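You operate a simulated robot arm through the tools that you are given. There is no shell and no other tool.

You run a simulated robot arm. Do the job below in one go: nothing can be reset, and whatever is moved stays where it is left.

JOB
Take the spacer and the bracket out of the cube printer and put them in the dark parts tray.
Fine: switch off before the doors are opened, doors shut again; the plate stays on the bed.

The check looks at the end state, three seconds after you hand in, the way a careful person would. Anything else that was tipped, shoved, dropped, spilled or broken makes it a failure.

ROBOT AND FRAMES
A 7-joint arm with a two-finger parallel gripper, fixed in place. Base frame: the origin is on the floor under the middle of its stand, x ahead of it, y to its left, z up. Units: mm, degrees, N and s.
With the tool pointing down near the work surface it reaches from about 360 to 740 mm from the base axis. Its first joint turns from -143.0 to 143.0 degrees. Payload 3 kg.
The tool frame sits at the grasp point between the pads (the TCP): z along the fingers, y along the line on which they close. The tips reach 30 mm beyond it. The gripper opens to 110 mm. The fingers are 20 mm wide and 10 mm thick; the gripper's body (48 by 112 mm) begins 55 mm behind the TCP.
Orientation is that of the tool frame in the base frame, as [roll, pitch, yaw] about the fixed x, y, z axes, in that order (R = Rz(yaw) Ry(pitch) Rx(roll)). With the fingers straight down and closing along the base's y, the tool's x points along the base's -x, its y along +y and its z along -z.

CONTROLS
- The arm moves only by the tool drive_tool. Its argument "steps" is a list of rows, each an object (a shift or turn left out is 0, a gripper value left out holds the last) with "slide": the shift along the tool's x, y, z in mm, a list of three; "delta_rot": the turn, a rotation vector about the tool's x, y, z in degrees, a list of three. In form: [{"slide": [dx, dy, dz], "delta_rot": [wx, wy, wz]}, ...]. A call has 1 to 20 rows; each row is the pose to reach, as a shift and turn from the pose commanded when the call began, along the tool's axes at that moment. "claw" is the opening in per cent of the stroke, from 0 (shut) to 100 (fully open), set as the call begins (left out, the last holds). Rows are played at 5 a second. More than 50 mm and 8.6 degrees between two rows, or a gripper value outside its range, and nothing of the call is played. A pose out of reach is approached as far as the arm can. The call stops where the force on the tool passes 90 N (or 10 N more than at its start, if that is more) or the arm is blocked; 0.2 s more then pass. Each finger travels about 108 mm/s and halts on what it meets, pressing with about 40 N; the grip force reading is that of the motor and also rises with nothing between the fingers. The clock runs only during rows and for 0.2 s after the last one: add rows that repeat a pose to give the fingers time. The reply holds the time, the measured pose of the TCP, the force on the tool along the base axes, the opening and the grip force, in the units named above and with some noise, with the torque about the TCP (base axes, N m) and any sound that the robot's microphone picked up.
- Cameras (640 x 400 px; columns grow to the right, rows downward): "scene" is fixed at [217, -498.9, 1656.3]; the picture's right is [0.06, -1.00, 0.00], its down [-0.73, -0.04, -0.68] and it looks along [0.68, 0.04, -0.73] (base axes); focal length 337 px, centre (320, 200). "wrist" rides on the gripper at [72, 17, -103] in the tool frame; the picture's right is [-0.23, 0.97, 0.00], its down [-0.76, -0.18, -0.62] and it looks along [-0.61, -0.14, 0.78] (tool axes); focal length 222 px, centre (320, 200). There is no depth. A picture from a camera that has moved, and an enlarged one, comes with that camera's place and axes in the base frame and with its lens.
- get_image(camera): a new picture of that camera. No time passes.
- raise_lower(by): slides the trunk up (or, below 0, down) by that many mm; the arm rides with it, the base frame stays. It gives what a move gives, with no picture.
- zoom(camera, box): a new picture of the part [left, top, right, bottom] of that camera's present view, enlarged. No time passes.
- close_job(): hands the job in; it is judged then, once.

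Places have to be worked out from the pictures, the camera data and where the tool is seen. Open the gripper and draw the arm clear of the work before you hand the job in, unless the task says otherwise.

The tools are called as a command line: name --argument value ..., lists and objects as JSON in quotes. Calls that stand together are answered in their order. drive_tool: Moves the arm, as the interface text tells. Its arguments: {"type":"object","properties":{"steps":{"type":"array"},"claw":{"type":"number"}},"required":["steps"]} The other tools are called the same way: raise_lower (by) moves the trunk up or down; get_image (camera) takes a picture; zoom (camera, box) takes an enlarged picture of a part of a camera's view; close_job () hands the job in.

At the start:

```text
clock: 0.0
ee_pos: [753.5, -97.6, 1314.4]
ee_rot: [180.0, 0.0, 180.0]
ft_force: [-0.2, -0.3, -0.3]
torque: [-0.02, 0.05, -0.03]
opening: 109.9
gripper_force: 0.0
trunk travel left (down, up): [-836.0, 54.0]
```

scene: 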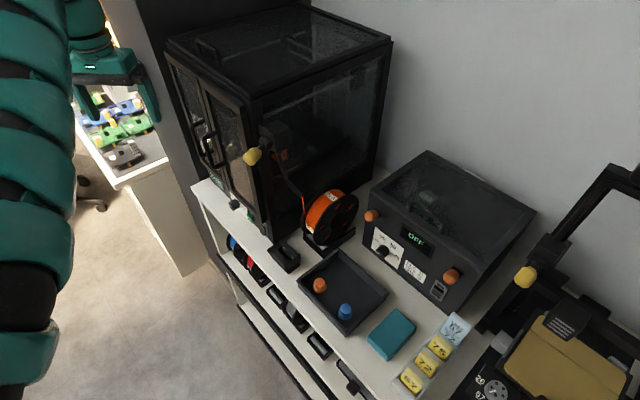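
wrist: 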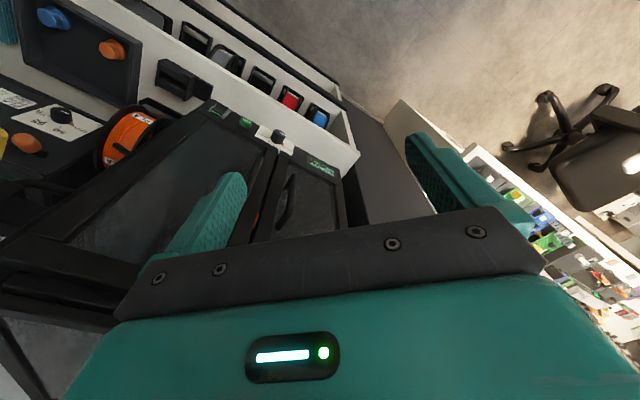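

I start by looking closer at the printer, its doors and controls, and the tray in the scene view before any motion.

zoom --camera "scene" --box '[150, 0, 410, 260]'

zoom --camera "scene" --box '[240, 150, 480, 400]'

zoom --camera "wrist" --box '[0, 0, 400, 260]'

```text
1.54 times, centred on (280, 130) of scene
camera zoom: at [217.0, -498.9, 1656.3], right [0.06, -1.0, 0.0], down [-0.73, -0.04, -0.68], along [0.68, 0.04, -0.73], focal length 518 px, centre (382, 308)
```

zoom: 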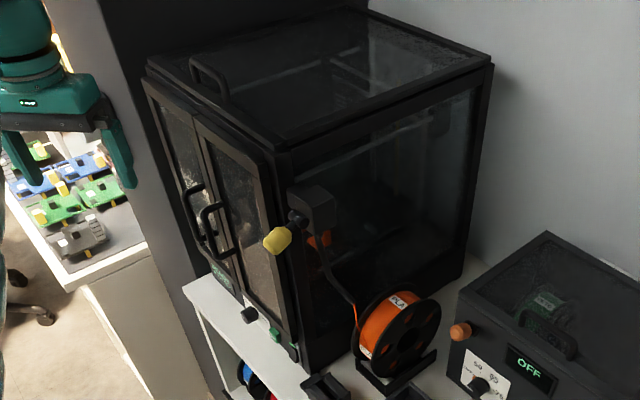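

```text
1.60 times, centred on (360, 275) of scene
camera zoom: at [217.0, -498.9, 1656.3], right [0.06, -1.0, 0.0], down [-0.73, -0.04, -0.68], along [0.68, 0.04, -0.73], focal length 539 px, centre (256, 80)
```

zoom: 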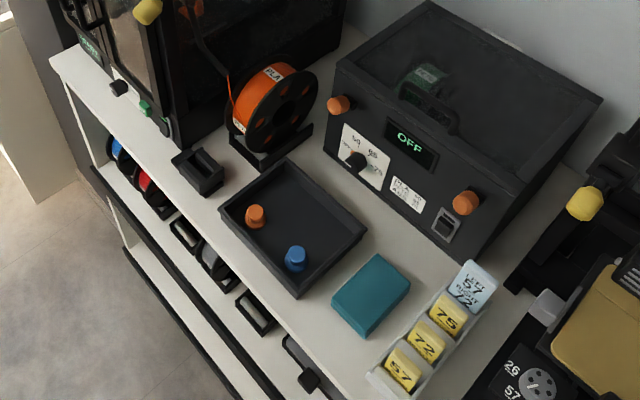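

```text
1.54 times, centred on (200, 130) of wrist
camera zoom: at [681.4, -79.7, 1417.7], right [0.23, 0.97, 0.0], down [0.76, -0.18, 0.62], along [0.61, -0.14, -0.78], focal length 342 px, centre (505, 308)
```

zoom: 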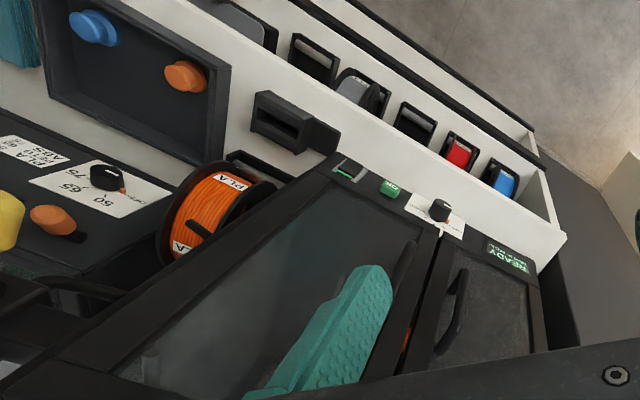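

The shelf appears turned about 44° to the base: triangulating both views puts the printer front plane roughly along (807,-271)…(960,-134), with a knob, OK button and READY display near z≈940, and the tray near (637,-528). I lower the trunk and turn the tool so the wrist camera faces the printer front.

raise_lower --by -120

drive_tool --steps '[{"slide": [20, 10, 0], "delta_rot": [0, 0, 8]}, {"slide": [40, 20, 0], "delta_rot": [0, 0, 16]}, {"slide": [60, 30, 0], "delta_rot": [0, 0, 24]}, {"slide": [80, 40, 0], "delta_rot": [0, 0, 32]}, {"slide": [100, 50, 0], "delta_rot": [0, 0, 40]}, {"slide": [100, 50, 0], "delta_rot": [0, 0, 44]}]' --claw 0

get_image --camera "wrist"

get_image --camera "scene"

```text
clock: 1.5
ee_pos: [754.4, -97.7, 1194.7]
ee_rot: [180.0, 0.0, 179.9]
ft_force: [-0.2, 0.8, -0.3]
torque: [0.01, -0.07, -0.04]
opening: 110.1
gripper_force: 0.2
trunk travel left (down, up): [-716.0, 174.0]
```

```text
clock: 2.9
ee_pos: [675.9, -44.8, 1169.0]
ee_rot: [179.9, 0.0, 135.9]
ft_force: [1.0, 0.4, 0.2]
torque: [0.02, 0.0, 0.03]
opening: 0.0
gripper_force: 37.8
out of reach, approached as far as the arm can: row 1, 2, 3, 4, 5, 6
trunk travel left (down, up): [-716.0, 174.0]
```

```text
taken
camera wrist: at [635.2, 17.9, 1271.6], right [0.84, 0.54, 0.0], down [0.42, -0.66, 0.62], along [0.34, -0.52, -0.78], focal length 222 px, centre (320, 200)
```

wrist: 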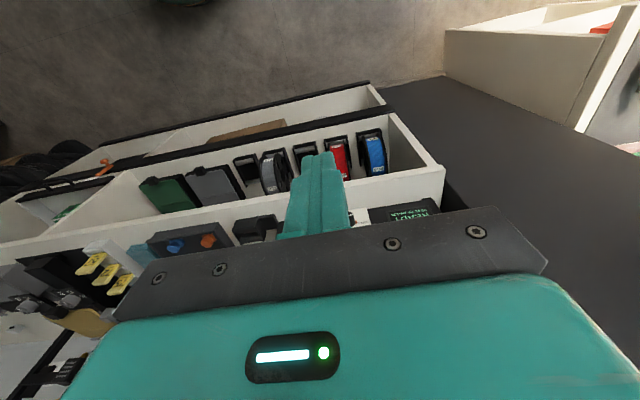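

```text
taken
```

scene: 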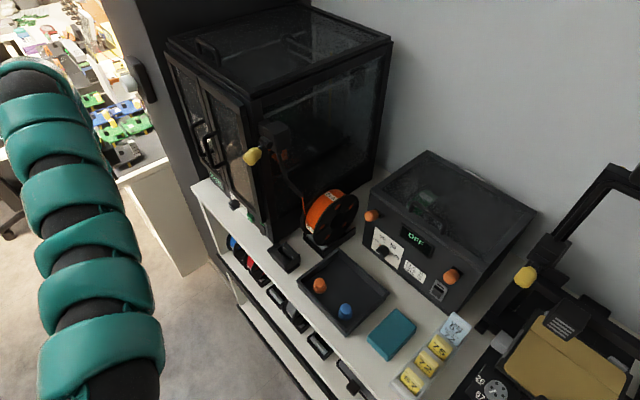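

The drive reports the pose was partly out of reach (too high for the arm at this radius), so I go lower relative to the trunk and tilt the tool up toward the printer front to look at doors and controls.

drive_tool --steps '[{"slide": [0, 0, 40], "delta_rot": [0, 0, 0]}, {"slide": [0, 0, 80], "delta_rot": [0, -8, 0]}, {"slide": [0, 0, 120], "delta_rot": [0, -16, 0]}, {"slide": [0, 0, 130], "delta_rot": [0, -24, 0]}, {"slide": [0, 0, 130], "delta_rot": [0, -32, 0]}, {"slide": [0, 0, 130], "delta_rot": [0, -40, 0]}]'

get_image --camera "wrist"

get_image --camera "scene"

```text
clock: 4.3
ee_pos: [755.3, -1.7, 1015.4]
ee_rot: [-179.8, 40.0, 136.2]
ft_force: [0.2, 1.0, 0.7]
torque: [0.02, 0.0, 0.01]
opening: 0.0
gripper_force: 37.6
out of reach, approached as far as the arm can: row 1, 2, 3, 4, 5, 6
trunk travel left (down, up): [-716.0, 174.0]
```

```text
taken
camera wrist: at [678.5, 95.7, 1047.5], right [0.8, 0.58, 0.14], down [0.01, -0.25, 0.97], along [0.6, -0.78, -0.21], focal length 222 px, centre (320, 200)
```

wrist: 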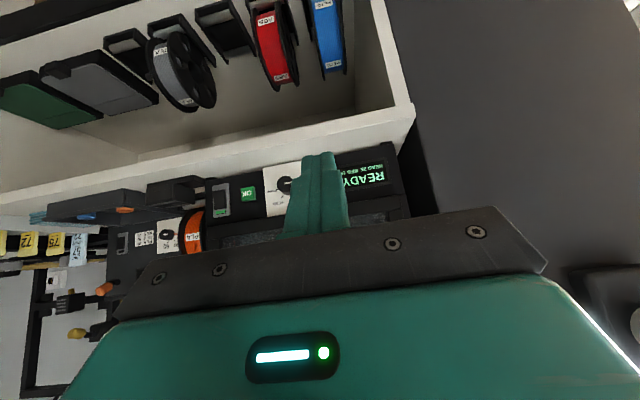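

```text
taken
```

scene: 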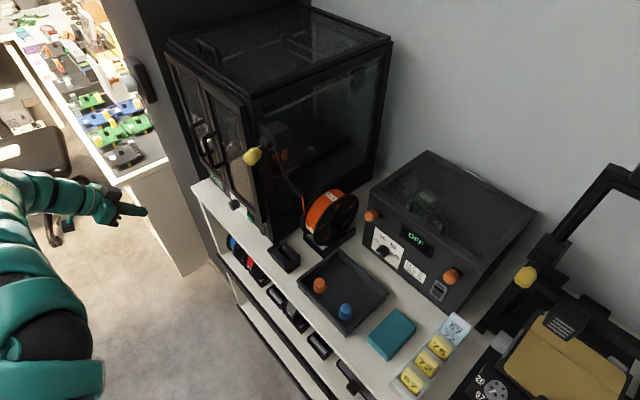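

The control strip is now visible (upside-down). I zoom into it to read the knob, button and display.

zoom --camera "wrist" --box '[190, 130, 430, 250]'

zoom --camera "wrist" --box '[0, 140, 220, 290]'

zoom --camera "scene" --box '[190, 80, 310, 250]'

```text
2.67 times, centred on (310, 190) of wrist
camera zoom: at [678.5, 95.7, 1047.5], right [0.8, 0.58, 0.14], down [0.01, -0.25, 0.97], along [0.6, -0.78, -0.21], focal length 592 px, centre (347, 227)
```

zoom: 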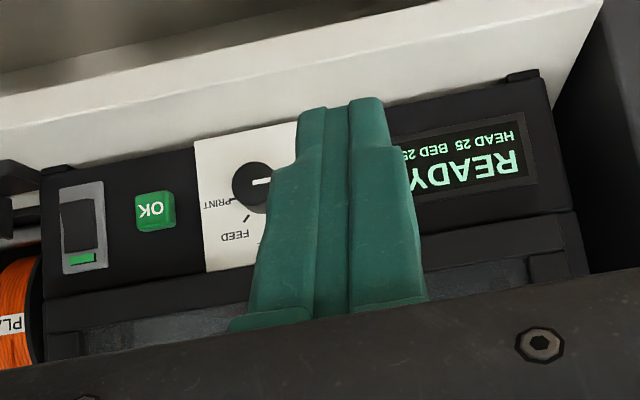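

```text
2.67 times, centred on (110, 215) of wrist
camera zoom: at [678.5, 95.7, 1047.5], right [0.8, 0.58, 0.14], down [0.01, -0.25, 0.97], along [0.6, -0.78, -0.21], focal length 592 px, centre (880, 160)
```

zoom: 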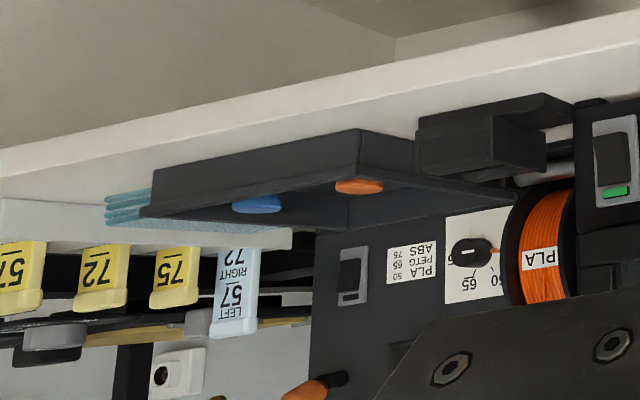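

```text
2.35 times, centred on (250, 165) of scene
camera zoom: at [217.0, -498.9, 1656.3], right [0.06, -1.0, 0.0], down [-0.73, -0.04, -0.68], along [0.68, 0.04, -0.73], focal length 793 px, centre (485, 282)
```

zoom: 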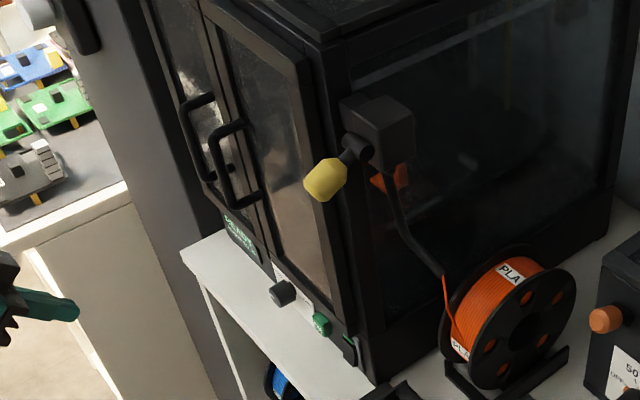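

The strip shows READY, a mode knob, an OK button and a lit rocker switch at the strip's right end (the likely mains switch). I raise the trunk and bring the tool down relative to it, and move right for an unblocked view of the panel.

raise_lower --by 120

drive_tool --steps '[{"slide": [0, 0, 0]}, {"slide": [0, 0, 0]}]'

```text
clock: 5.8
ee_pos: [754.4, -1.9, 1135.8]
ee_rot: [-179.8, 40.0, 135.9]
ft_force: [-0.1, -0.2, -0.4]
torque: [0.02, 0.02, -0.03]
opening: 0.2
gripper_force: 37.8
trunk travel left (down, up): [-836.0, 54.0]
```

```text
clock: 6.4
ee_pos: [754.2, -0.6, 1136.6]
ee_rot: [-179.9, 40.0, 135.9]
ft_force: [0.0, -0.6, 0.8]
torque: [0.0, -0.04, 0.0]
opening: 0.1
gripper_force: 37.9
trunk travel left (down, up): [-836.0, 54.0]
```

Same pose, higher trunk. Now I slide down ~140, back ~50 and right ~130 mm in base terms.

drive_tool --steps '[{"slide": [25, -26, 15]}, {"slide": [51, -52, 30]}, {"slide": [77, -78, 45]}, {"slide": [102, -104, 60]}, {"slide": [128, -130, 75]}]'

get_image --camera "wrist"

get_image --camera "scene"

```text
clock: 7.6
ee_pos: [679.0, -34.2, 991.5]
ee_rot: [-179.8, 39.9, 136.0]
ft_force: [-0.6, 0.3, 0.3]
torque: [0.05, 0.03, -0.01]
opening: 0.0
gripper_force: 38.1
out of reach, approached as far as the arm can: row 1, 2, 3, 4, 5
trunk travel left (down, up): [-836.0, 54.0]
```

```text
taken
camera wrist: at [603.2, 63.9, 1023.0], right [0.8, 0.58, 0.14], down [0.01, -0.25, 0.97], along [0.6, -0.78, -0.21], focal length 222 px, centre (320, 200)
```

wrist: 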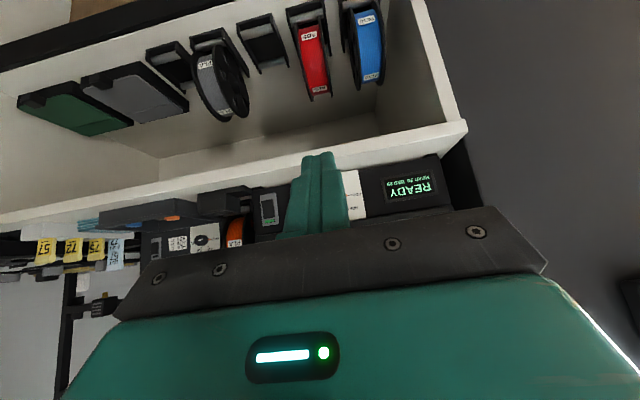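

```text
taken
```

scene: 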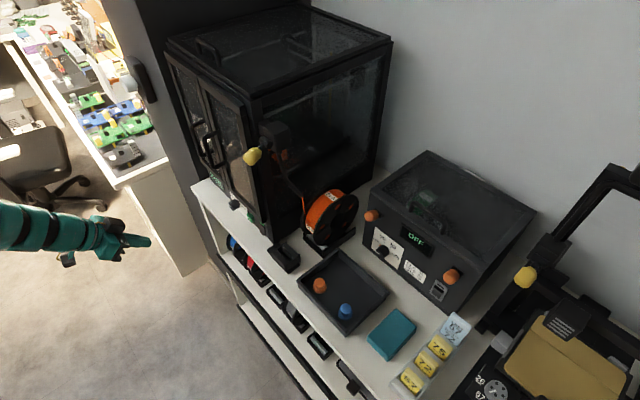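

The finger hides the panel's middle; I open the gripper to look between the fingers.

drive_tool --steps '[{"slide": [0, 0, 0]}, {"slide": [0, 0, 0]}, {"slide": [0, 0, 0]}]' --claw 100

zoom --camera "wrist" --box '[220, 120, 480, 240]'

zoom --camera "wrist" --box '[230, 170, 310, 230]'

```text
clock: 8.4
ee_pos: [678.8, -35.6, 990.9]
ee_rot: [-179.9, 39.9, 136.0]
ft_force: [0.0, 0.1, -0.2]
torque: [-0.01, -0.01, 0.02]
opening: 110.0
gripper_force: 0.0
trunk travel left (down, up): [-836.0, 54.0]
```

```text
2.46 times, centred on (350, 180) of wrist
camera zoom: at [603.2, 63.9, 1023.1], right [0.8, 0.58, 0.14], down [0.01, -0.25, 0.97], along [0.6, -0.78, -0.21], focal length 547 px, centre (246, 249)
```

zoom: 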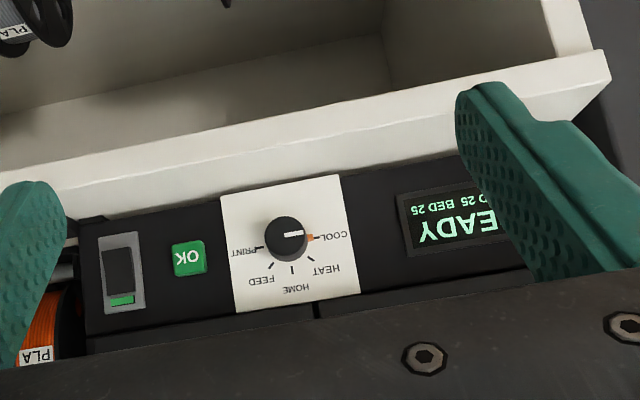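

```text
6.67 times, centred on (270, 200) of wrist
camera zoom: at [603.2, 63.9, 1023.1], right [0.8, 0.58, 0.14], down [0.01, -0.25, 0.97], along [0.6, -0.78, -0.21], focal length 1481 px, centre (653, 200)
```

zoom: 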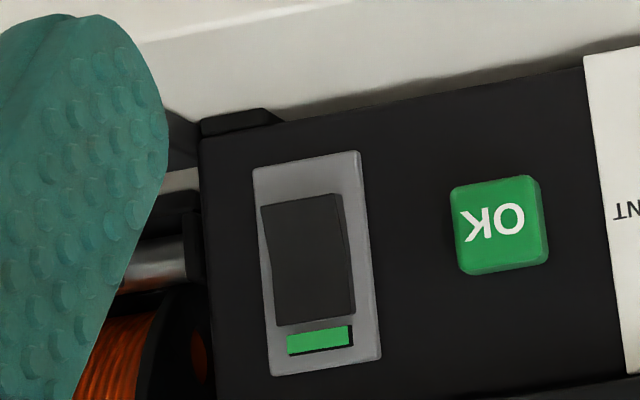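

The knob is a mode selector (COOL/HEAT/HOME/FEED/PRINT); the rocker with the lit green bar at the strip's right end is the mains switch. I want the camera above the gripper when pointing forward, so I tilt up further and then roll the tool by steps, well clear of the printer.

drive_tool --steps '[{"delta_rot": [0, -8, 0]}, {"delta_rot": [0, -16, 0]}, {"delta_rot": [0, -24, 0]}, {"delta_rot": [0, -32, 0]}]'

drive_tool --steps '[{"delta_rot": [0, 0, -8]}, {"delta_rot": [0, 0, -16]}, {"delta_rot": [0, 0, -24]}, {"delta_rot": [0, 0, -32]}, {"delta_rot": [0, 0, -40]}, {"delta_rot": [0, 0, -48]}, {"delta_rot": [0, 0, -56]}, {"delta_rot": [0, 0, -64]}, {"delta_rot": [0, 0, -72]}, {"delta_rot": [0, 0, -80]}, {"delta_rot": [0, 0, -88]}]'

get_image --camera "wrist"

get_image --camera "scene"

```text
clock: 9.4
ee_pos: [679.2, -33.2, 989.7]
ee_rot: [-179.6, 72.1, 136.3]
ft_force: [0.3, -0.1, -0.4]
torque: [0.01, 0.01, 0.03]
opening: 110.1
gripper_force: 0.0
trunk travel left (down, up): [-836.0, 54.0]
```

```text
clock: 11.8
ee_pos: [679.3, -33.3, 992.2]
ee_rot: [-108.1, 1.8, -134.7]
ft_force: [-1.1, 0.5, 0.1]
torque: [0.0, 0.03, 0.02]
opening: 109.9
gripper_force: 0.0
trunk travel left (down, up): [-836.0, 54.0]
```

```text
taken
camera wrist: at [553.4, -11.4, 1003.9], right [-0.04, 0.39, -0.92], down [0.15, 0.91, 0.38], along [0.99, -0.12, -0.09], focal length 222 px, centre (320, 200)
```

wrist: 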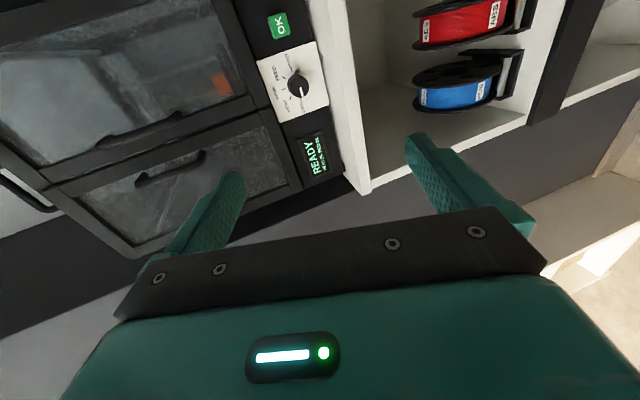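

```text
taken
```

scene: 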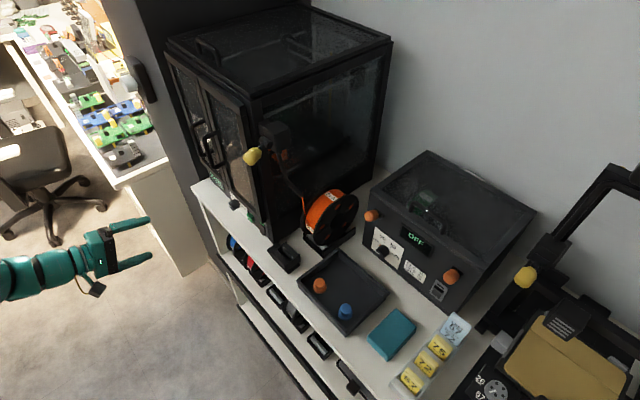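

The roll works without hitting limits and the doors are now visible. I continue the roll so that the camera ends above the gripper.

drive_tool --steps '[{"delta_rot": [0, 0, -8]}, {"delta_rot": [0, 0, -16]}, {"delta_rot": [0, 0, -24]}, {"delta_rot": [0, 0, -32]}, {"delta_rot": [0, 0, -40]}, {"delta_rot": [0, 0, -48]}, {"delta_rot": [0, 0, -56]}, {"delta_rot": [0, 0, -64]}, {"delta_rot": [0, 0, -72]}, {"delta_rot": [0, 0, -80]}, {"delta_rot": [0, 0, -88]}, {"delta_rot": [0, 0, -92]}]'

get_image --camera "wrist"

get_image --camera "scene"

```text
clock: 14.4
ee_pos: [678.2, -31.3, 991.0]
ee_rot: [179.3, -72.1, -43.4]
ft_force: [-0.5, 0.8, 0.3]
torque: [-0.02, 0.02, 0.01]
opening: 110.0
gripper_force: 0.0
trunk travel left (down, up): [-836.0, 54.0]
```

```text
taken
camera wrist: at [612.5, 9.0, 1091.3], right [-0.73, -0.65, -0.21], down [-0.47, 0.7, -0.53], along [0.5, -0.29, -0.82], focal length 222 px, centre (320, 200)
```

wrist: 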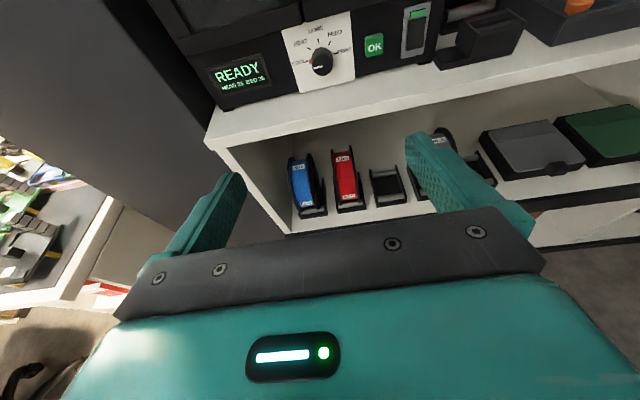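

```text
taken
```

scene: 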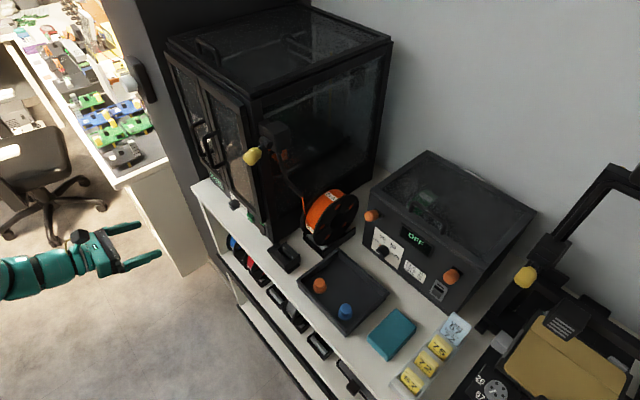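

The camera is now above with an upright view. I pitch the tool up and rise a bit to see the doors, handles and rocker squarely.

drive_tool --steps '[{"slide": [18, 0, -14], "delta_rot": [0, 8, 0]}, {"slide": [36, 0, -28], "delta_rot": [0, 16, 0]}, {"slide": [54, 0, -42], "delta_rot": [0, 24, 0]}, {"slide": [72, 0, -56], "delta_rot": [0, 32, 0]}, {"slide": [92, 0, -72], "delta_rot": [0, 40, 0]}]'

get_image --camera "wrist"

```text
clock: 15.6
ee_pos: [651.8, -4.7, 1101.3]
ee_rot: [0.4, -67.9, 135.5]
ft_force: [0.7, 1.4, 0.1]
torque: [-0.01, -0.01, 0.01]
opening: 109.8
gripper_force: 0.0
trunk travel left (down, up): [-836.0, 54.0]
```

```text
taken
camera wrist: at [551.1, 69.0, 1128.3], right [-0.62, -0.76, -0.21], down [-0.09, 0.33, -0.94], along [0.78, -0.56, -0.27], focal length 222 px, centre (320, 200)
```

wrist: 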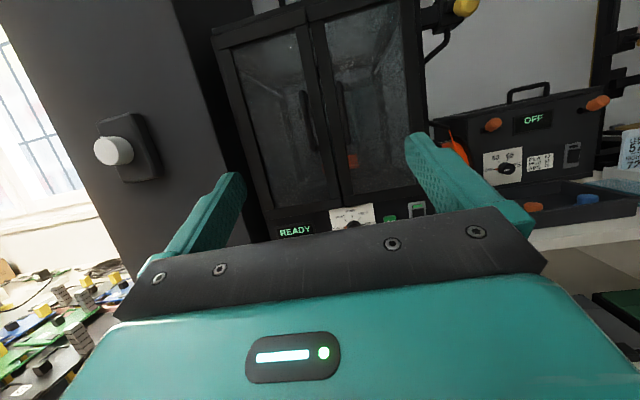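

Doors are visible; I zoom in for handles, gap, rocker and inner contents.

zoom --camera "wrist" --box '[210, 0, 450, 150]'

zoom --camera "wrist" --box '[240, 120, 460, 250]'

```text
2.67 times, centred on (330, 75) of wrist
camera zoom: at [551.1, 69.0, 1128.3], right [-0.62, -0.76, -0.21], down [-0.09, 0.33, -0.94], along [0.78, -0.56, -0.27], focal length 592 px, centre (293, 533)
```

zoom: 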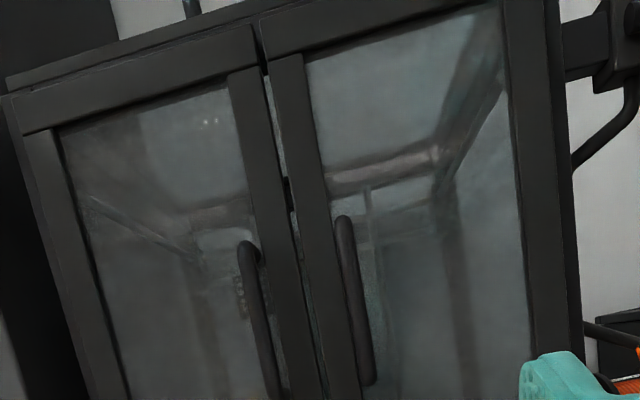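

```text
2.91 times, centred on (350, 185) of wrist
camera zoom: at [551.1, 69.0, 1128.3], right [-0.62, -0.76, -0.21], down [-0.09, 0.33, -0.94], along [0.78, -0.56, -0.27], focal length 646 px, centre (233, 244)
```

zoom: 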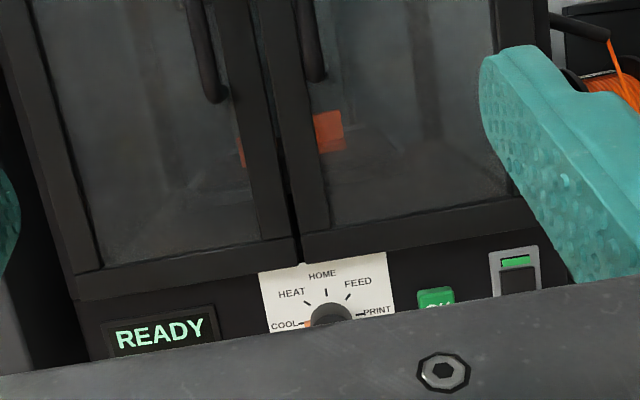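

I compare the printer's rocker (on) with the dryer's rocker (off) to learn which half must be pressed.

zoom --camera "wrist" --box '[400, 180, 450, 220]'

zoom --camera "wrist" --box '[545, 125, 605, 175]'

zoom --camera "scene" --box '[420, 270, 460, 310]'

zoom --camera "scene" --box '[240, 205, 290, 250]'

```text
10.00 times, centred on (425, 200) of wrist
camera zoom: at [551.1, 69.0, 1128.3], right [-0.62, -0.76, -0.21], down [-0.09, 0.33, -0.94], along [0.78, -0.56, -0.27], focal length 2221 px, centre (-730, 200)
```

zoom: 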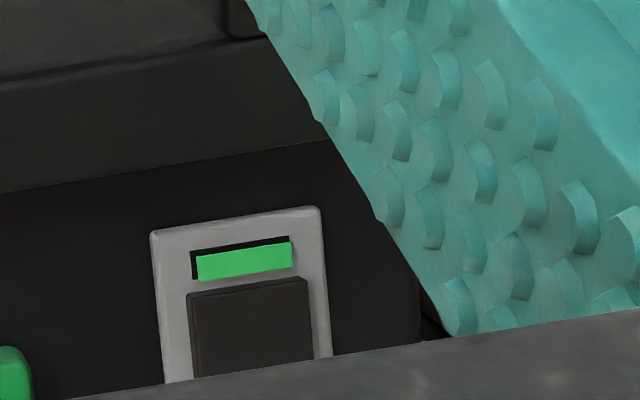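

```text
8.00 times, centred on (575, 150) of wrist
camera zoom: at [551.1, 69.0, 1128.3], right [-0.62, -0.76, -0.21], down [-0.09, 0.33, -0.94], along [0.78, -0.56, -0.27], focal length 1777 px, centre (-1720, 600)
```

zoom: 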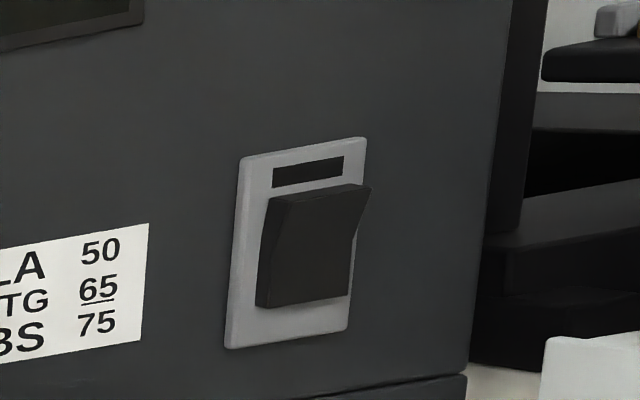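

```text
10.00 times, centred on (440, 290) of scene
camera zoom: at [217.0, -498.9, 1656.3], right [0.06, -1.0, 0.0], down [-0.73, -0.04, -0.68], along [0.68, 0.04, -0.73], focal length 3370 px, centre (-880, -700)
```

zoom: 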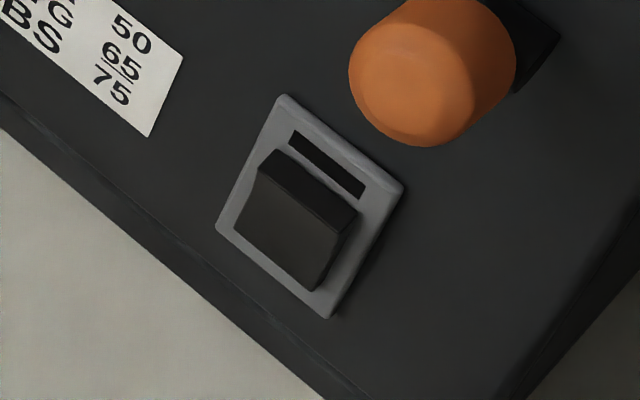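

```text
8.89 times, centred on (265, 228) of scene
camera zoom: at [217.0, -498.9, 1656.3], right [0.06, -1.0, 0.0], down [-0.73, -0.04, -0.68], along [0.68, 0.04, -0.73], focal length 2996 px, centre (809, -44)
```

zoom: 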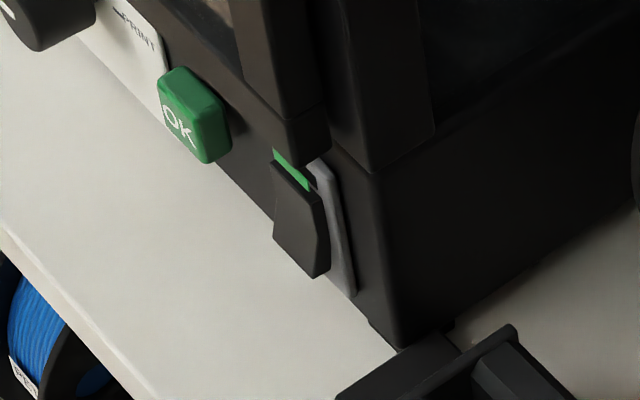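

Clear: with power off the top half stands out (dryer), and on the printer the bottom half stands out, so I must press the rocker's lower half at about (770,-308), z≈930. I level the tool, close the gripper and move to a stand-off in front of it.

drive_tool --steps '[{"slide": [-32, 22, 5], "delta_rot": [0, -4, 0]}, {"slide": [-65, 45, 10], "delta_rot": [0, -8, 0]}, {"slide": [-98, 67, 15], "delta_rot": [0, -12, 0]}, {"slide": [-130, 90, 20], "delta_rot": [0, -16, 0]}, {"slide": [-163, 112, 25], "delta_rot": [0, -20, 0]}, {"slide": [-195, 135, 29], "delta_rot": [0, -22, 0]}]' --claw 0

get_image --camera "wrist"

get_image --camera "scene"

```text
clock: 17.0
ee_pos: [627.4, -171.2, 929.6]
ee_rot: [145.0, -89.9, -9.0]
ft_force: [0.4, -0.1, 0.2]
torque: [-0.02, 0.0, -0.02]
opening: 0.2
gripper_force: 37.1
trunk travel left (down, up): [-836.0, 54.0]
```

```text
taken
camera wrist: at [541.1, -110.8, 1001.7], right [-0.68, -0.7, -0.23], down [-0.33, 0.56, -0.76], along [0.66, -0.44, -0.61], focal length 222 px, centre (320, 200)
```

wrist: 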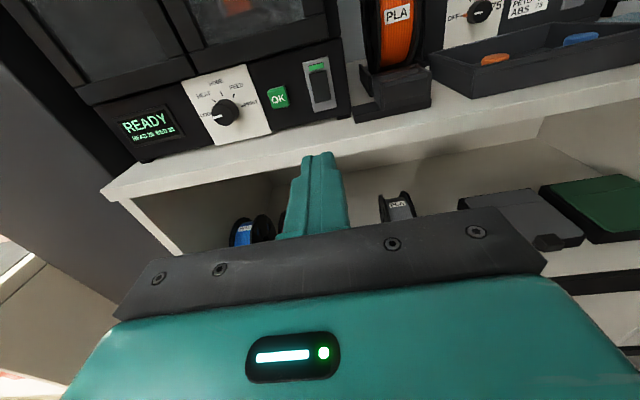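

```text
taken
```

scene: 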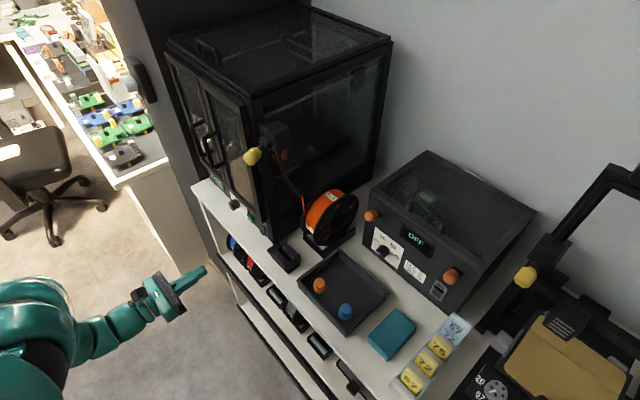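

Good upright view of strip, tray and shelf. I zoom to measure rocker position and the edge directions.

zoom --camera "wrist" --box '[90, 30, 370, 190]'

zoom --camera "wrist" --box '[340, 0, 640, 150]'

```text
2.29 times, centred on (230, 110) of wrist
camera zoom: at [541.1, -110.8, 1001.7], right [-0.68, -0.7, -0.23], down [-0.33, 0.56, -0.76], along [0.66, -0.44, -0.61], focal length 508 px, centre (526, 406)
```

zoom: 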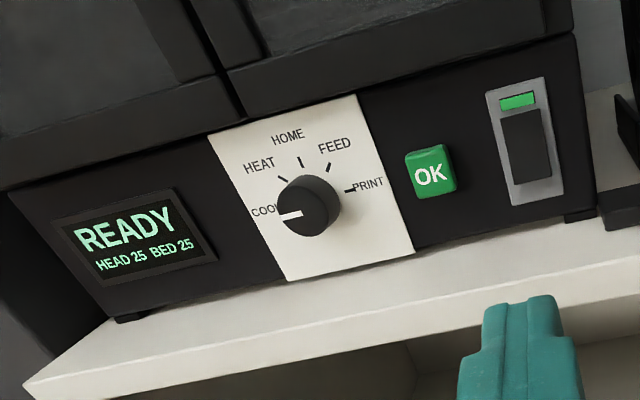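

```text
2.13 times, centred on (490, 75) of wrist
camera zoom: at [541.1, -110.8, 1001.7], right [-0.68, -0.7, -0.23], down [-0.33, 0.56, -0.76], along [0.66, -0.44, -0.61], focal length 474 px, centre (-43, 467)
```

zoom: 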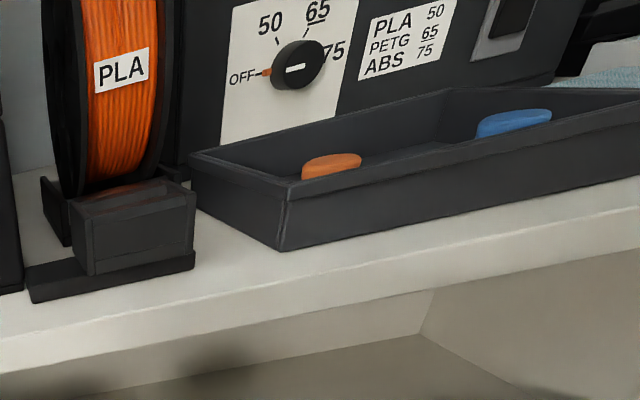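

The rocker's lower half is at roughly (761,-304,932) and the tool axis is lined up with it (z≈930). I advance straight along the tool to just short of contact.

drive_tool --steps '[{"slide": [0, 0, 40]}, {"slide": [0, 0, 80]}, {"slide": [0, 0, 115]}, {"slide": [0, 0, 135]}]'

get_image --camera "wrist"

zoom --camera "scene" --box '[200, 180, 310, 260]'

```text
clock: 18.0
ee_pos: [727.2, -267.8, 930.9]
ee_rot: [106.5, -90.0, 29.4]
ft_force: [-0.2, 0.3, -0.2]
torque: [0.01, -0.07, 0.0]
opening: 0.0
gripper_force: 37.2
trunk travel left (down, up): [-836.0, 54.0]
```

```text
taken
camera wrist: at [640.9, -206.3, 1003.3], right [-0.68, -0.7, -0.23], down [-0.33, 0.56, -0.76], along [0.66, -0.44, -0.61], focal length 222 px, centre (320, 200)
```

wrist: 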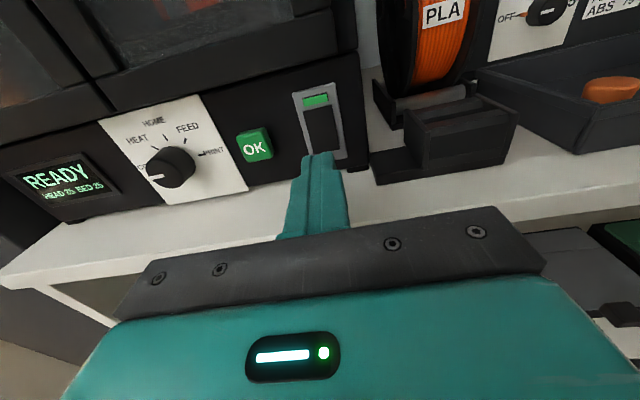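

```text
5.00 times, centred on (255, 220) of scene
camera zoom: at [217.0, -498.9, 1656.3], right [0.06, -1.0, 0.0], down [-0.73, -0.04, -0.68], along [0.68, 0.04, -0.73], focal length 1685 px, centre (645, 100)
```

zoom: 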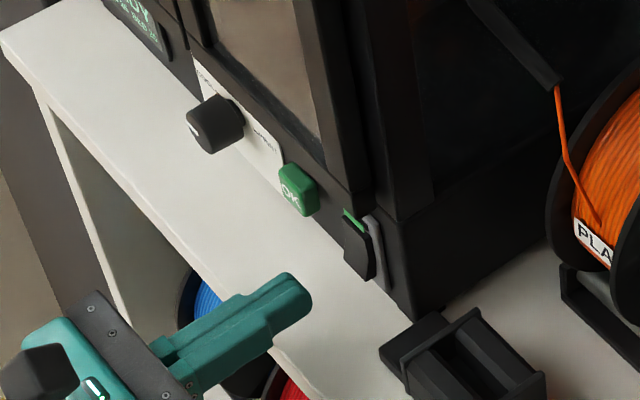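

The tip is ~20 mm short and lined up with the rocker's lower half. I press forward in small rows and watch the force.

drive_tool --steps '[{"slide": [0, 0, 10]}, {"slide": [0, 0, 16]}, {"slide": [0, 0, 20]}, {"slide": [0, 0, 24]}, {"slide": [0, 0, 28]}]'

get_image --camera "wrist"

zoom --camera "scene" --box '[200, 180, 310, 260]'

```text
clock: 19.2
ee_pos: [745.8, -283.8, 930.1]
ee_rot: [122.3, -89.8, 13.7]
ft_force: [-0.1, -0.3, -0.1]
torque: [-0.03, -0.01, 0.01]
opening: 0.2
gripper_force: 37.5
trunk travel left (down, up): [-836.0, 54.0]
```

```text
taken
camera wrist: at [659.1, -223.4, 1002.8], right [-0.68, -0.7, -0.23], down [-0.33, 0.56, -0.76], along [0.66, -0.44, -0.61], focal length 222 px, centre (320, 200)
```

wrist: 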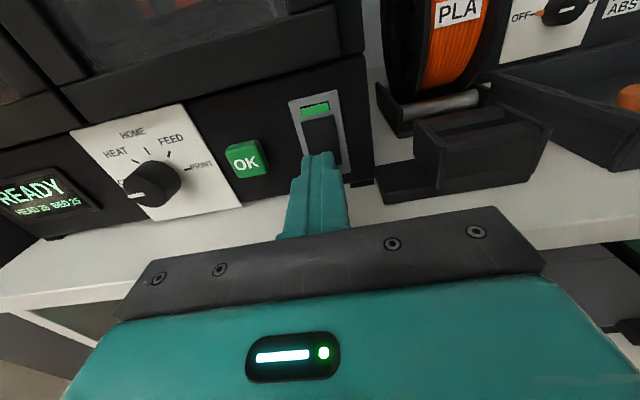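

```text
5.00 times, centred on (255, 220) of scene
camera zoom: at [217.0, -498.9, 1656.3], right [0.06, -1.0, 0.0], down [-0.73, -0.04, -0.68], along [0.68, 0.04, -0.73], focal length 1685 px, centre (645, 100)
```

zoom: 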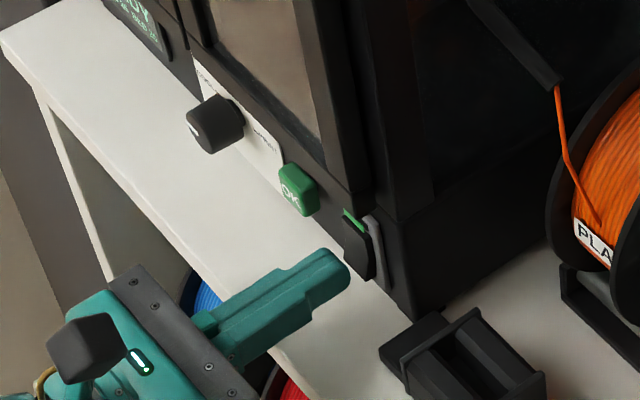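

No contact yet (tip at depth ≈763). I continue in 3 mm rows.

drive_tool --steps '[{"slide": [0, 0, 3]}, {"slide": [0, 0, 6]}, {"slide": [0, 0, 9]}, {"slide": [0, 0, 12]}]'

get_image --camera "wrist"

zoom --camera "scene" --box '[200, 180, 310, 260]'

```text
clock: 20.2
ee_pos: [749.2, -289.4, 929.8]
ee_rot: [119.7, -89.7, 16.5]
ft_force: [-32.9, 23.0, -7.6]
torque: [0.07, -0.21, -0.37]
opening: 0.0
gripper_force: 37.6
trunk travel left (down, up): [-836.0, 54.0]
heard: click, click, click
```

```text
taken
camera wrist: at [662.9, -229.5, 1002.9], right [-0.68, -0.7, -0.22], down [-0.33, 0.56, -0.76], along [0.66, -0.44, -0.61], focal length 222 px, centre (320, 200)
```

wrist: 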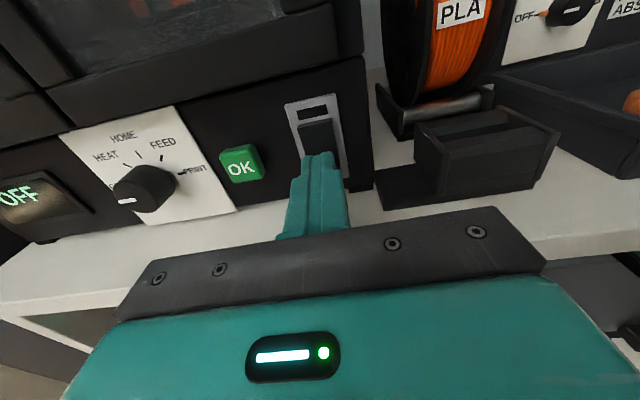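

```text
5.00 times, centred on (255, 220) of scene
camera zoom: at [217.0, -498.9, 1656.3], right [0.06, -1.0, 0.0], down [-0.73, -0.04, -0.68], along [0.68, 0.04, -0.73], focal length 1685 px, centre (645, 100)
```

zoom: 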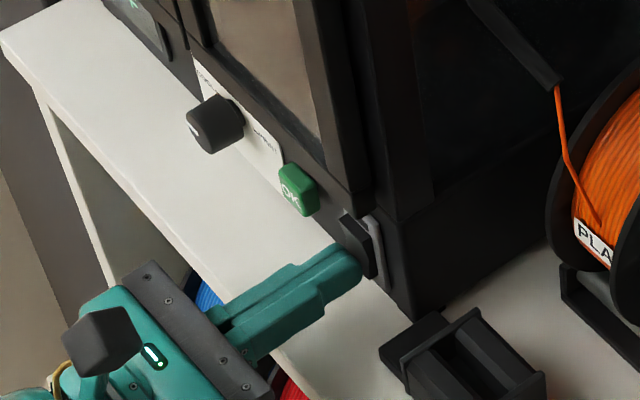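

The display now reads OFF and the green bar is dark. I back straight off and verify that it stays off.

drive_tool --steps '[{"slide": [0, 0, -20]}, {"slide": [0, 0, -60]}, {"slide": [0, 0, -100]}, {"slide": [0, 0, -140]}, {"slide": [0, 0, -180]}]'

get_image --camera "wrist"

zoom --camera "scene" --box '[150, 60, 310, 260]'

```text
clock: 21.4
ee_pos: [622.5, -167.4, 931.2]
ee_rot: [117.4, -89.9, 18.6]
ft_force: [-0.3, 0.7, 0.1]
torque: [0.01, 0.0, -0.01]
opening: 0.0
gripper_force: 37.3
trunk travel left (down, up): [-836.0, 54.0]
heard: click, click, click, click
```

```text
taken
camera wrist: at [536.5, -108.7, 1003.1], right [-0.68, -0.7, -0.23], down [-0.33, 0.56, -0.76], along [0.66, -0.44, -0.61], focal length 222 px, centre (320, 200)
```

wrist: 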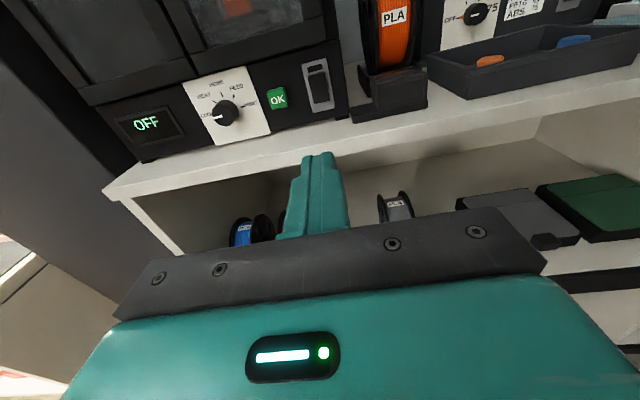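

```text
2.00 times, centred on (230, 160) of scene
camera zoom: at [217.0, -498.9, 1656.3], right [0.06, -1.0, 0.0], down [-0.73, -0.04, -0.68], along [0.68, 0.04, -0.73], focal length 674 px, centre (500, 280)
```

zoom: 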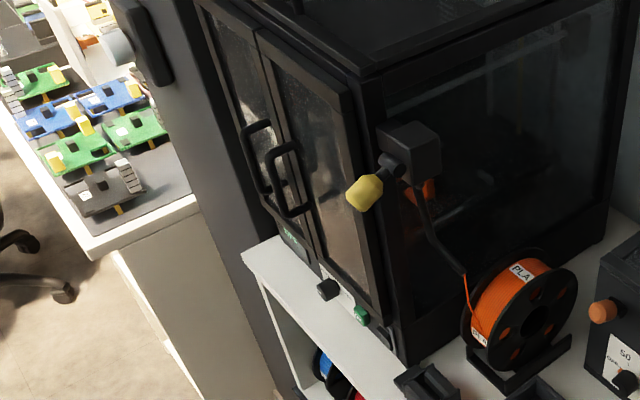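

The printer stays OFF. Now I move up and in front of the door seam, tilted slightly up, to study the two vertical handles (estimated near z 1108–1200).

drive_tool --steps '[{"slide": [34, -27, -4], "delta_rot": [0, 5, 0]}, {"slide": [68, -54, -8], "delta_rot": [0, 10, 0]}, {"slide": [102, -82, -12], "delta_rot": [0, 15, 0]}, {"slide": [136, -110, -16], "delta_rot": [0, 20, 0]}, {"slide": [170, -137, -20], "delta_rot": [0, 25, 0]}]' --claw 100

get_image --camera "wrist"

get_image --camera "scene"

```text
clock: 22.6
ee_pos: [706.1, -58.3, 1099.7]
ee_rot: [0.5, -64.9, 135.5]
ft_force: [0.3, 0.1, 0.0]
torque: [0.01, -0.03, -0.02]
opening: 110.0
gripper_force: 0.0
trunk travel left (down, up): [-836.0, 54.0]
```

```text
taken
camera wrist: at [604.8, 17.5, 1120.9], right [-0.61, -0.77, -0.2], down [-0.05, 0.29, -0.95], along [0.79, -0.57, -0.22], focal length 222 px, centre (320, 200)
```

wrist: 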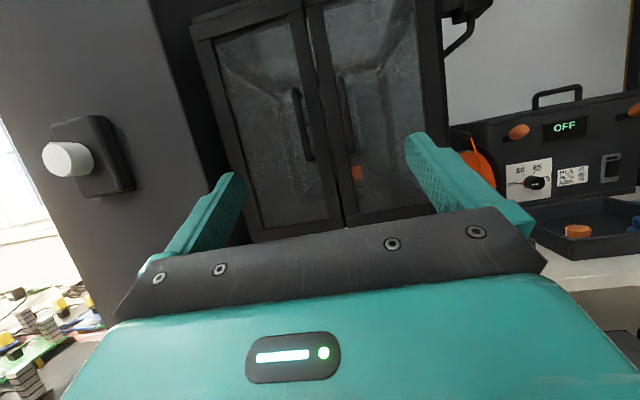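

```text
taken
```

scene: 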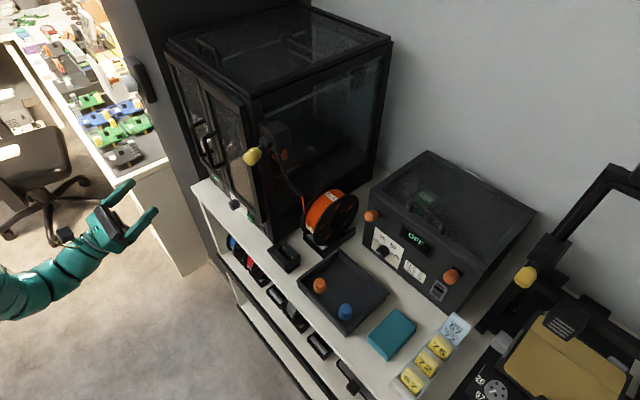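

I zoom in on the handles and door seam.

zoom --camera "wrist" --box '[185, 0, 455, 180]'

zoom --camera "wrist" --box '[280, 60, 380, 180]'

zoom --camera "scene" --box '[190, 80, 270, 180]'

```text
2.22 times, centred on (320, 90) of wrist
camera zoom: at [604.8, 17.5, 1120.9], right [-0.61, -0.77, -0.2], down [-0.05, 0.29, -0.95], along [0.79, -0.57, -0.22], focal length 494 px, centre (320, 444)
```

zoom: 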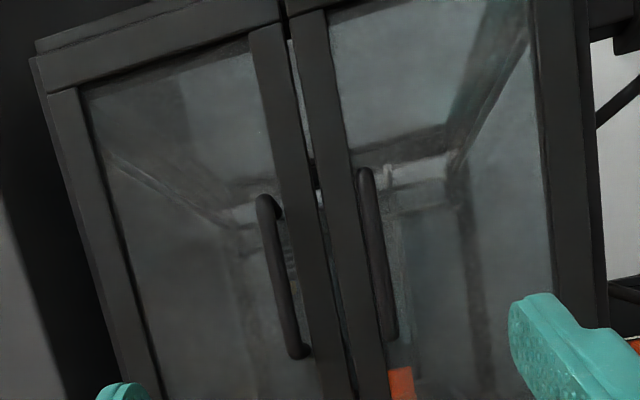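

```text
3.33 times, centred on (330, 120) of wrist
camera zoom: at [604.8, 17.5, 1120.9], right [-0.61, -0.77, -0.2], down [-0.05, 0.29, -0.95], along [0.79, -0.57, -0.22], focal length 740 px, centre (287, 467)
```

zoom: 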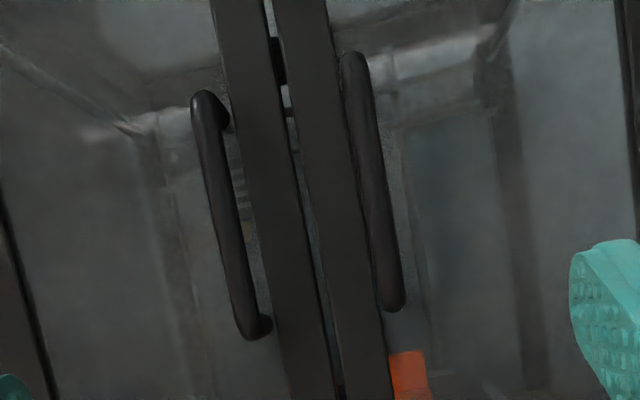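

```text
4.00 times, centred on (230, 130) of scene
camera zoom: at [217.0, -498.9, 1656.3], right [0.06, -1.0, 0.0], down [-0.73, -0.04, -0.68], along [0.68, 0.04, -0.73], focal length 1348 px, centre (680, 480)
```

zoom: 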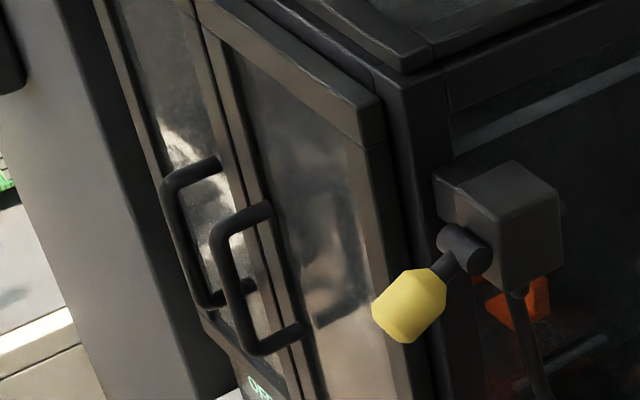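

Triangulating both views: right handle bar at depth n≈729, u≈422 and left at u≈481 (z≈1110–1200); doors meet without overlap. I set the gripper to about 50 mm opening, level the tool and move to a pre-grasp in front of the right handle.

drive_tool --steps '[{"slide": [0, 7, 30], "delta_rot": [0, -6, 0]}, {"slide": [1, 14, 60], "delta_rot": [0, -12, 0]}, {"slide": [2, 21, 90], "delta_rot": [0, -18, 0]}, {"slide": [2.5, 27.6, 115], "delta_rot": [0, -25, 0]}, {"slide": [2.5, 27.6, 120], "delta_rot": [0, -25, 0]}]' --claw 45

get_image --camera "wrist"

zoom --camera "scene" --box '[150, 60, 290, 220]'

```text
clock: 23.8
ee_pos: [769.4, -147.5, 1149.9]
ee_rot: [74.0, -89.9, 61.7]
ft_force: [0.0, 1.0, -0.7]
torque: [0.01, -0.02, 0.02]
opening: 49.5
gripper_force: 0.0
out of reach, approached as far as the arm can: row 4, 5
trunk travel left (down, up): [-836.0, 54.0]
```

```text
taken
camera wrist: at [681.7, -87.4, 1221.8], right [-0.68, -0.7, -0.23], down [-0.32, 0.56, -0.76], along [0.66, -0.45, -0.61], focal length 222 px, centre (320, 200)
```

wrist: 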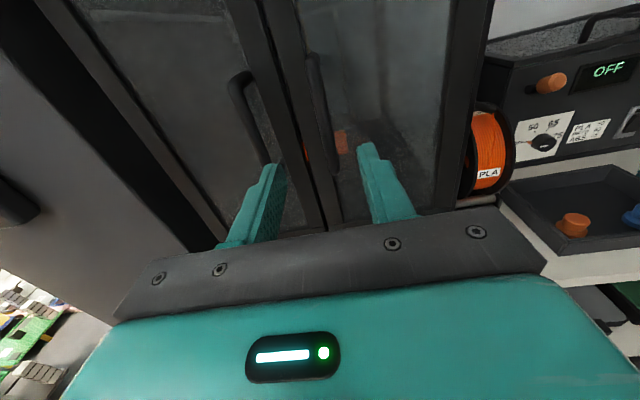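

```text
2.50 times, centred on (220, 140) of scene
camera zoom: at [217.0, -498.9, 1656.3], right [0.06, -1.0, 0.0], down [-0.73, -0.04, -0.68], along [0.68, 0.04, -0.73], focal length 843 px, centre (570, 350)
```

zoom: 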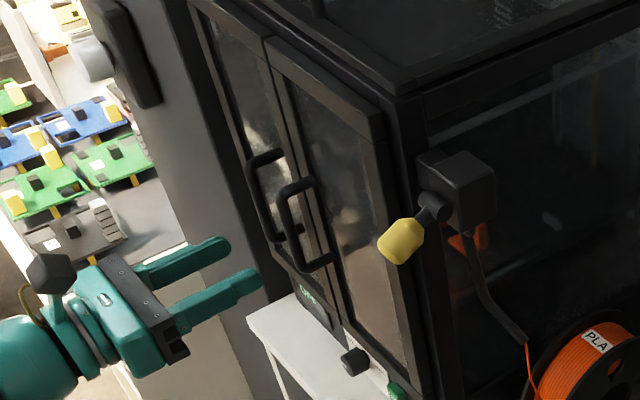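

The pose fell ~8 mm short laterally (arm limit), so I raise the trunk and compensate downward to give the arm a lower relative pose.

raise_lower --by 54

drive_tool --steps '[{"slide": [-20, 4, 0]}, {"slide": [-48, 7.6, 0]}, {"slide": [-48, 7.6, 0]}]'

get_image --camera "wrist"

```text
clock: 24.8
ee_pos: [766.7, -148.2, 1203.9]
ee_rot: [71.9, -89.9, 63.8]
ft_force: [0.1, -0.4, 0.4]
torque: [-0.01, -0.03, 0.02]
opening: 49.6
gripper_force: 0.0
trunk travel left (down, up): [-890.0, 0.0]
```

```text
clock: 25.6
ee_pos: [762.5, -154.5, 1157.3]
ee_rot: [37.8, -89.9, 98.0]
ft_force: [-0.5, -0.4, -0.6]
torque: [-0.04, 0.01, -0.04]
opening: 49.4
gripper_force: 0.0
trunk travel left (down, up): [-890.0, 0.0]
```

```text
taken
camera wrist: at [675.9, -92.4, 1228.7], right [-0.68, -0.7, -0.23], down [-0.32, 0.56, -0.76], along [0.66, -0.45, -0.61], focal length 222 px, centre (320, 200)
```

wrist: 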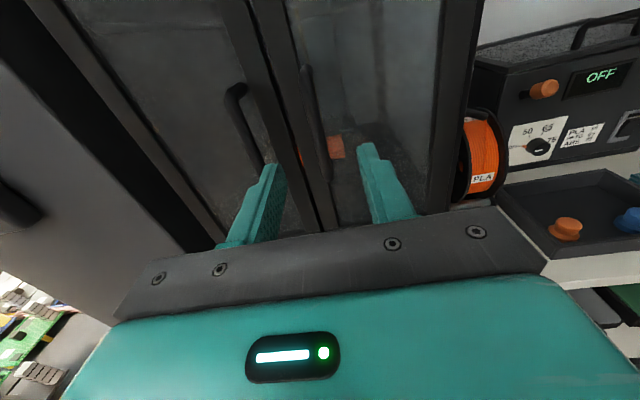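

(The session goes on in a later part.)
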